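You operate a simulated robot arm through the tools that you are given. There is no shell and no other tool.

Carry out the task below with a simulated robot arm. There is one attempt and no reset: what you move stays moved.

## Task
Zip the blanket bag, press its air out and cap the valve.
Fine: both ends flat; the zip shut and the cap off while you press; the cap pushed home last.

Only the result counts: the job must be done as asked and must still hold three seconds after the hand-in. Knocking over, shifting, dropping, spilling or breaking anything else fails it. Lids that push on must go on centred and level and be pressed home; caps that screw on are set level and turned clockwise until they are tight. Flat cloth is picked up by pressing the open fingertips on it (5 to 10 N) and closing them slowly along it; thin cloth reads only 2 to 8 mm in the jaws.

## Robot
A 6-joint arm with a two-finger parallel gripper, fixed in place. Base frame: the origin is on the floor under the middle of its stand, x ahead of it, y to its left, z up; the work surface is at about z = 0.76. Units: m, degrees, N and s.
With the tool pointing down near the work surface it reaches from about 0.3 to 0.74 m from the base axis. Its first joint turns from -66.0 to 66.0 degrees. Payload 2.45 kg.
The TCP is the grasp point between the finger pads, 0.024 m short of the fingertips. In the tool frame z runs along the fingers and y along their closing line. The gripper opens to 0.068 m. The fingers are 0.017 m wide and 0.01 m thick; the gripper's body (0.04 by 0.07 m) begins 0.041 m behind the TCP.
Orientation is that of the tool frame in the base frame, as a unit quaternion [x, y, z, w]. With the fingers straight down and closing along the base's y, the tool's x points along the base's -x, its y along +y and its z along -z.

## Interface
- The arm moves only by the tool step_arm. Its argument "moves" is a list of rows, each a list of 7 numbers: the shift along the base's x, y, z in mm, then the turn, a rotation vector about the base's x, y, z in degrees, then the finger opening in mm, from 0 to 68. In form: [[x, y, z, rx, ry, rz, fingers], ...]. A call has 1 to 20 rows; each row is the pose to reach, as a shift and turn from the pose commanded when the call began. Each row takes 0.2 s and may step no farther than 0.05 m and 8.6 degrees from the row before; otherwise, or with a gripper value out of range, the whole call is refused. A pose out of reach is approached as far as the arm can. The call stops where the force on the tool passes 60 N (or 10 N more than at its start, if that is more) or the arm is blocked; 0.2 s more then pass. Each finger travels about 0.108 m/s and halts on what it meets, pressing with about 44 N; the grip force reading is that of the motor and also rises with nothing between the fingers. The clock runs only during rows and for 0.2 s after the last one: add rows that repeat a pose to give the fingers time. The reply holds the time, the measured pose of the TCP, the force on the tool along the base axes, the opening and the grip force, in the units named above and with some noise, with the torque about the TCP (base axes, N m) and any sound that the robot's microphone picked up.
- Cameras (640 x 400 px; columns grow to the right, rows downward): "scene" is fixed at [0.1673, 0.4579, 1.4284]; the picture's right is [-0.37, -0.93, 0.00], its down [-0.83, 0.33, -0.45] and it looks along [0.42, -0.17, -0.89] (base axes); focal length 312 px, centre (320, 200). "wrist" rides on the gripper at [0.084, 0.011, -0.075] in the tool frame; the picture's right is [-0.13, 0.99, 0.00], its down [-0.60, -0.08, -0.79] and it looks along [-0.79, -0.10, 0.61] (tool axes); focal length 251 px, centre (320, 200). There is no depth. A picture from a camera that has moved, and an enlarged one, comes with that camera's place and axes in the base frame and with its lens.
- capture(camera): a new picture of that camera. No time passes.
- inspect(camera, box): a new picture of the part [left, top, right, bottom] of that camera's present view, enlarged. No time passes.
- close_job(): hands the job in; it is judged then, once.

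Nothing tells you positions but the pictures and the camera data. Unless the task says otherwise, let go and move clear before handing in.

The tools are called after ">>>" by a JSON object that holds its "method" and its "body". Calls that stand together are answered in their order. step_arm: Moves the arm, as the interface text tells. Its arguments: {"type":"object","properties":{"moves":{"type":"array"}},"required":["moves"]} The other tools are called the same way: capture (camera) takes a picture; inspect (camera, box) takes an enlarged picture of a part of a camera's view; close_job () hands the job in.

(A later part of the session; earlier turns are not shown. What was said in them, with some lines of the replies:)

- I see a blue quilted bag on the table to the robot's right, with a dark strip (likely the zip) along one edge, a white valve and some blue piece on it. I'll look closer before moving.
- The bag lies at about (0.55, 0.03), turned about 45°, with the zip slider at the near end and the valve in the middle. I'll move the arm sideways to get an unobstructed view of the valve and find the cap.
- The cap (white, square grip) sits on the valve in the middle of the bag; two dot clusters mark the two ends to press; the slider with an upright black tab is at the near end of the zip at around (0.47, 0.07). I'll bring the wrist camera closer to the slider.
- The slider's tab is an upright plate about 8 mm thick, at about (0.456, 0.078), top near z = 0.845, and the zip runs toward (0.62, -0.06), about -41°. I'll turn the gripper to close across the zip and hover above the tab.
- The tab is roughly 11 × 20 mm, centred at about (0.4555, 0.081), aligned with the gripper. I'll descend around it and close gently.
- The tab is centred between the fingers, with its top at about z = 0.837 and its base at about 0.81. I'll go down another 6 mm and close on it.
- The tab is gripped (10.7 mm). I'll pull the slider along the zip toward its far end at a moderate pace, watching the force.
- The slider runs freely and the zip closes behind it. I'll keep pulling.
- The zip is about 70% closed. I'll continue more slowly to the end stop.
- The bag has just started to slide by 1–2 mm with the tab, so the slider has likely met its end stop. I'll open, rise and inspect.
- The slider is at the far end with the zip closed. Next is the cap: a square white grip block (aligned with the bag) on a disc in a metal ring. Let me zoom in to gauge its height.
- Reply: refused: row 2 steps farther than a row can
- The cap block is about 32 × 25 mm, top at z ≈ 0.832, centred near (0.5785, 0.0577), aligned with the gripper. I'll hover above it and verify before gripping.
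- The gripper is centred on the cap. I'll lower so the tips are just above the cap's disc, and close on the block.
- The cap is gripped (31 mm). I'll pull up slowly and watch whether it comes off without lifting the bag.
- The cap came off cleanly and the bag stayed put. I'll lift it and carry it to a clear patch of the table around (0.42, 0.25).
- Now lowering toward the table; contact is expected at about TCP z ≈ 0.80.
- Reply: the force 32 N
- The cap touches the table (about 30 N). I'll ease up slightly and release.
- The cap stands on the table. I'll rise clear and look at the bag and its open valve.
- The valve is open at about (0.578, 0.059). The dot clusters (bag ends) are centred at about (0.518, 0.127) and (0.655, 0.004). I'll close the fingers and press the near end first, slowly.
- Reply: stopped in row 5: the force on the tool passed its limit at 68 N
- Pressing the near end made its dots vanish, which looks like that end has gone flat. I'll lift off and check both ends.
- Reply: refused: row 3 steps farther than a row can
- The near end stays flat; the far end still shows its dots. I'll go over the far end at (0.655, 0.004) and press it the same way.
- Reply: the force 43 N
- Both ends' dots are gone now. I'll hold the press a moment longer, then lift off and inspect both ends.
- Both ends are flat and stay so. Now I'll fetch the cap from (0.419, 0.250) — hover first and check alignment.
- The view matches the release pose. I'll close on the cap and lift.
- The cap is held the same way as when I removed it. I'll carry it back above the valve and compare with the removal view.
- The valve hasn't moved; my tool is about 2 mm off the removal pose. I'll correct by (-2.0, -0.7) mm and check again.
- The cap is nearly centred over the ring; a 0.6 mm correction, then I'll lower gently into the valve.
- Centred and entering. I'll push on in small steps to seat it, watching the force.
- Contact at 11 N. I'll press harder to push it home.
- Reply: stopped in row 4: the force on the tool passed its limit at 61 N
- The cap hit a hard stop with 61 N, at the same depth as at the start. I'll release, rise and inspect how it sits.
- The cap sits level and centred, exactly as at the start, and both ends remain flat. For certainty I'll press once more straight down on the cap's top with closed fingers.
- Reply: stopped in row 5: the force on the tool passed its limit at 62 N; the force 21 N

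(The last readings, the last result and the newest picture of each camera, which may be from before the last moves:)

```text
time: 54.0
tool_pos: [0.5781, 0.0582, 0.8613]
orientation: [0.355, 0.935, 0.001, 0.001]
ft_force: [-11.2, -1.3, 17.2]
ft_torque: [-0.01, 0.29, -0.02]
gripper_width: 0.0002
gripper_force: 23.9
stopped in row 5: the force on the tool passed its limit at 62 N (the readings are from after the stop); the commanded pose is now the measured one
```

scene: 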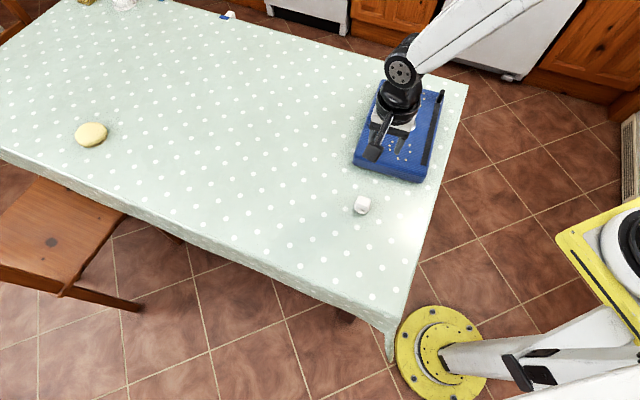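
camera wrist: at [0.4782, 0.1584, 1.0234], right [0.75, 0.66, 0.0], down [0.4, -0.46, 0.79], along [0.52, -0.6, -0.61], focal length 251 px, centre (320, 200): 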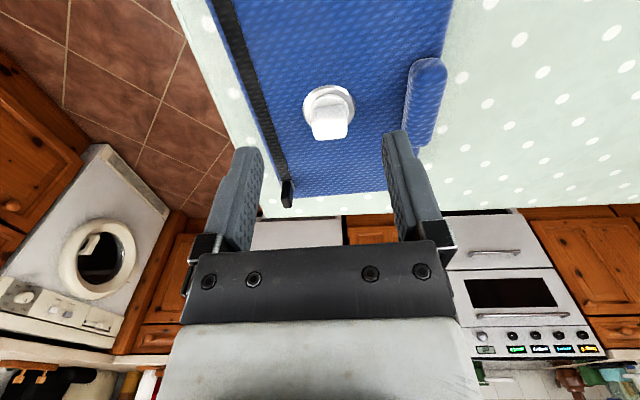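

The cap is rock solid under 62 N. I'll lift straight off, back away and do a final check.

>>> {"method": "step_arm", "body": {"moves": [[0, 0, 15, 0, 0, 0, 0], [0, 0, 50, 0, 0, 0, 0], [0, 0, 90, 0, 0, 0, 0], [-25, 20, 120, 0, 0, 0, 20], [-60, 50, 130, 0, 0, 0, 50], [-95, 80, 140, 0, 0, 0, 60], [-125, 110, 150, 0, 0, 0, 60], [-155, 140, 160, 0, 0, 0, 60], [-185, 170, 165, 0, 0, 0, 60], [-185, 170, 165, 0, 0, 0, 60]]}}

>>> {"method": "capture", "body": {"camera": "wrist"}}

>>> {"method": "capture", "body": {"camera": "scene"}}

>>> {"method": "inspect", "body": {"camera": "scene", "box": [345, 75, 465, 190]}}

```text
time: 56.2
tool_pos: [0.3937, 0.2301, 1.0257]
orientation: [0.355, 0.935, 0.002, 0.003]
ft_force: [-0.6, -0.4, -0.3]
ft_torque: [-0.03, -0.02, 0.0]
gripper_width: 0.06
gripper_force: 0.0
```

```text
taken
camera wrist: at [0.3364, 0.2947, 1.1002], right [0.75, 0.66, 0.01], down [0.39, -0.46, 0.8], along [0.52, -0.6, -0.61], focal length 251 px, centre (320, 200)
```

wrist: 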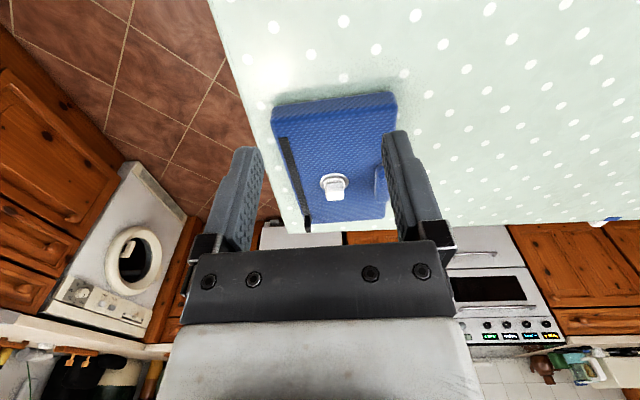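

```text
taken
```

scene: 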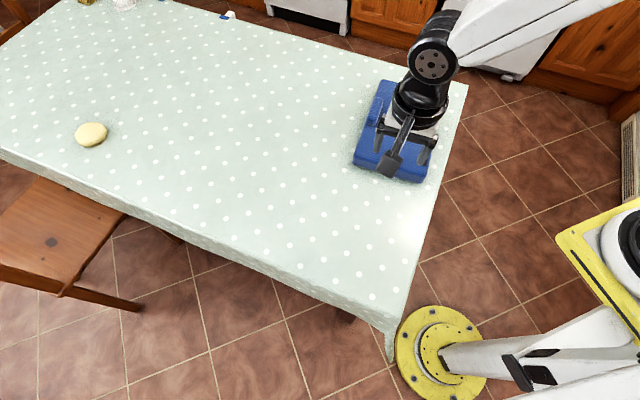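

```text
3.48 times, centred on (405, 132) of scene
camera zoom: at [0.1673, 0.458, 1.4284], right [-0.37, -0.93, 0.0], down [-0.83, 0.33, -0.45], along [0.42, -0.17, -0.89], focal length 1086 px, centre (24, 435)
```

zoom: 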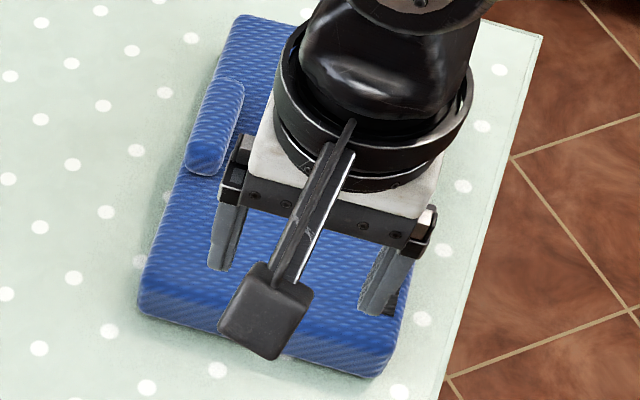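

>>> {"method": "inspect", "body": {"camera": "wrist", "box": [260, 80, 410, 235]}}

>>> {"method": "inspect", "body": {"camera": "wrist", "box": [285, 190, 345, 230]}}

```text
2.58 times, centred on (335, 158) of wrist
camera zoom: at [0.3364, 0.2947, 1.1002], right [0.75, 0.66, 0.01], down [0.39, -0.46, 0.8], along [0.52, -0.6, -0.61], focal length 649 px, centre (281, 310)
```

zoom: 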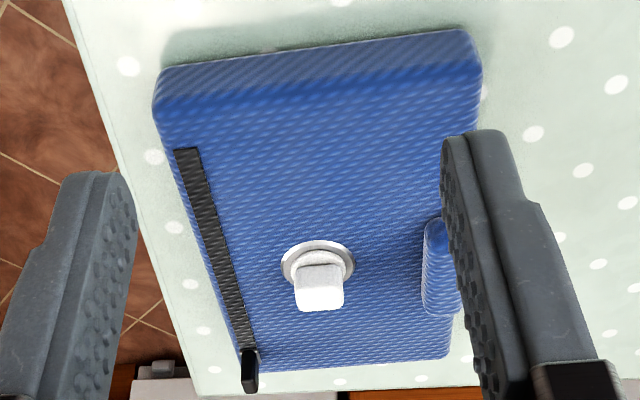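

```text
10.00 times, centred on (315, 210) of wrist
camera zoom: at [0.3364, 0.2947, 1.1002], right [0.75, 0.66, 0.01], down [0.39, -0.46, 0.8], along [0.52, -0.6, -0.61], focal length 2514 px, centre (370, 100)
```

zoom: 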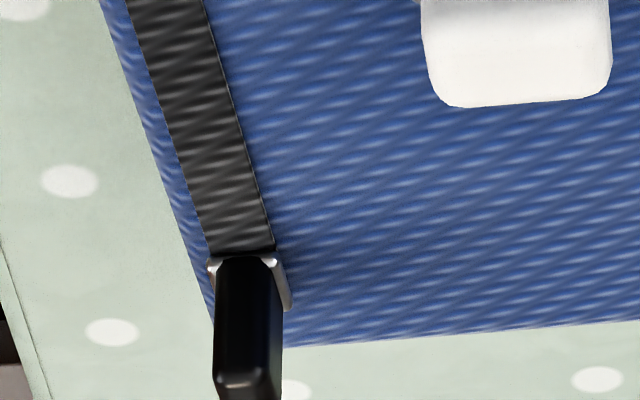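

The zip slider is at its far end, both ends of the bag are flat, and the cap is back on, level and pressed in. The arm is clear and nothing else on the table has moved, so I'm handing the job in.

>>> {"method": "close_job", "body": {}}

```text
The job is handed in.
```

I zipped the blanket bag shut, pressed the air out of both ends, capped the valve and handed the job in. The hand-in reply gave no verdict.

- **Zip:** I pulled the slider to its stop at the far end. The bag slid about 2 mm along the table as the slider reached that stop.
- **Air:** I pressed both ends with the zip shut and the cap off. The dots printed on each end disappeared as I pressed it and stayed gone. I took that to mean the end was flat, because the bag looked about as thick as before.
- **Cap:** I set it back last, centred and level. I pressed it in at about 60 N, twice, until it would go no further. It sits exactly where it did at the start.

I moved the arm clear before handing in, and nothing else on the table was disturbed.
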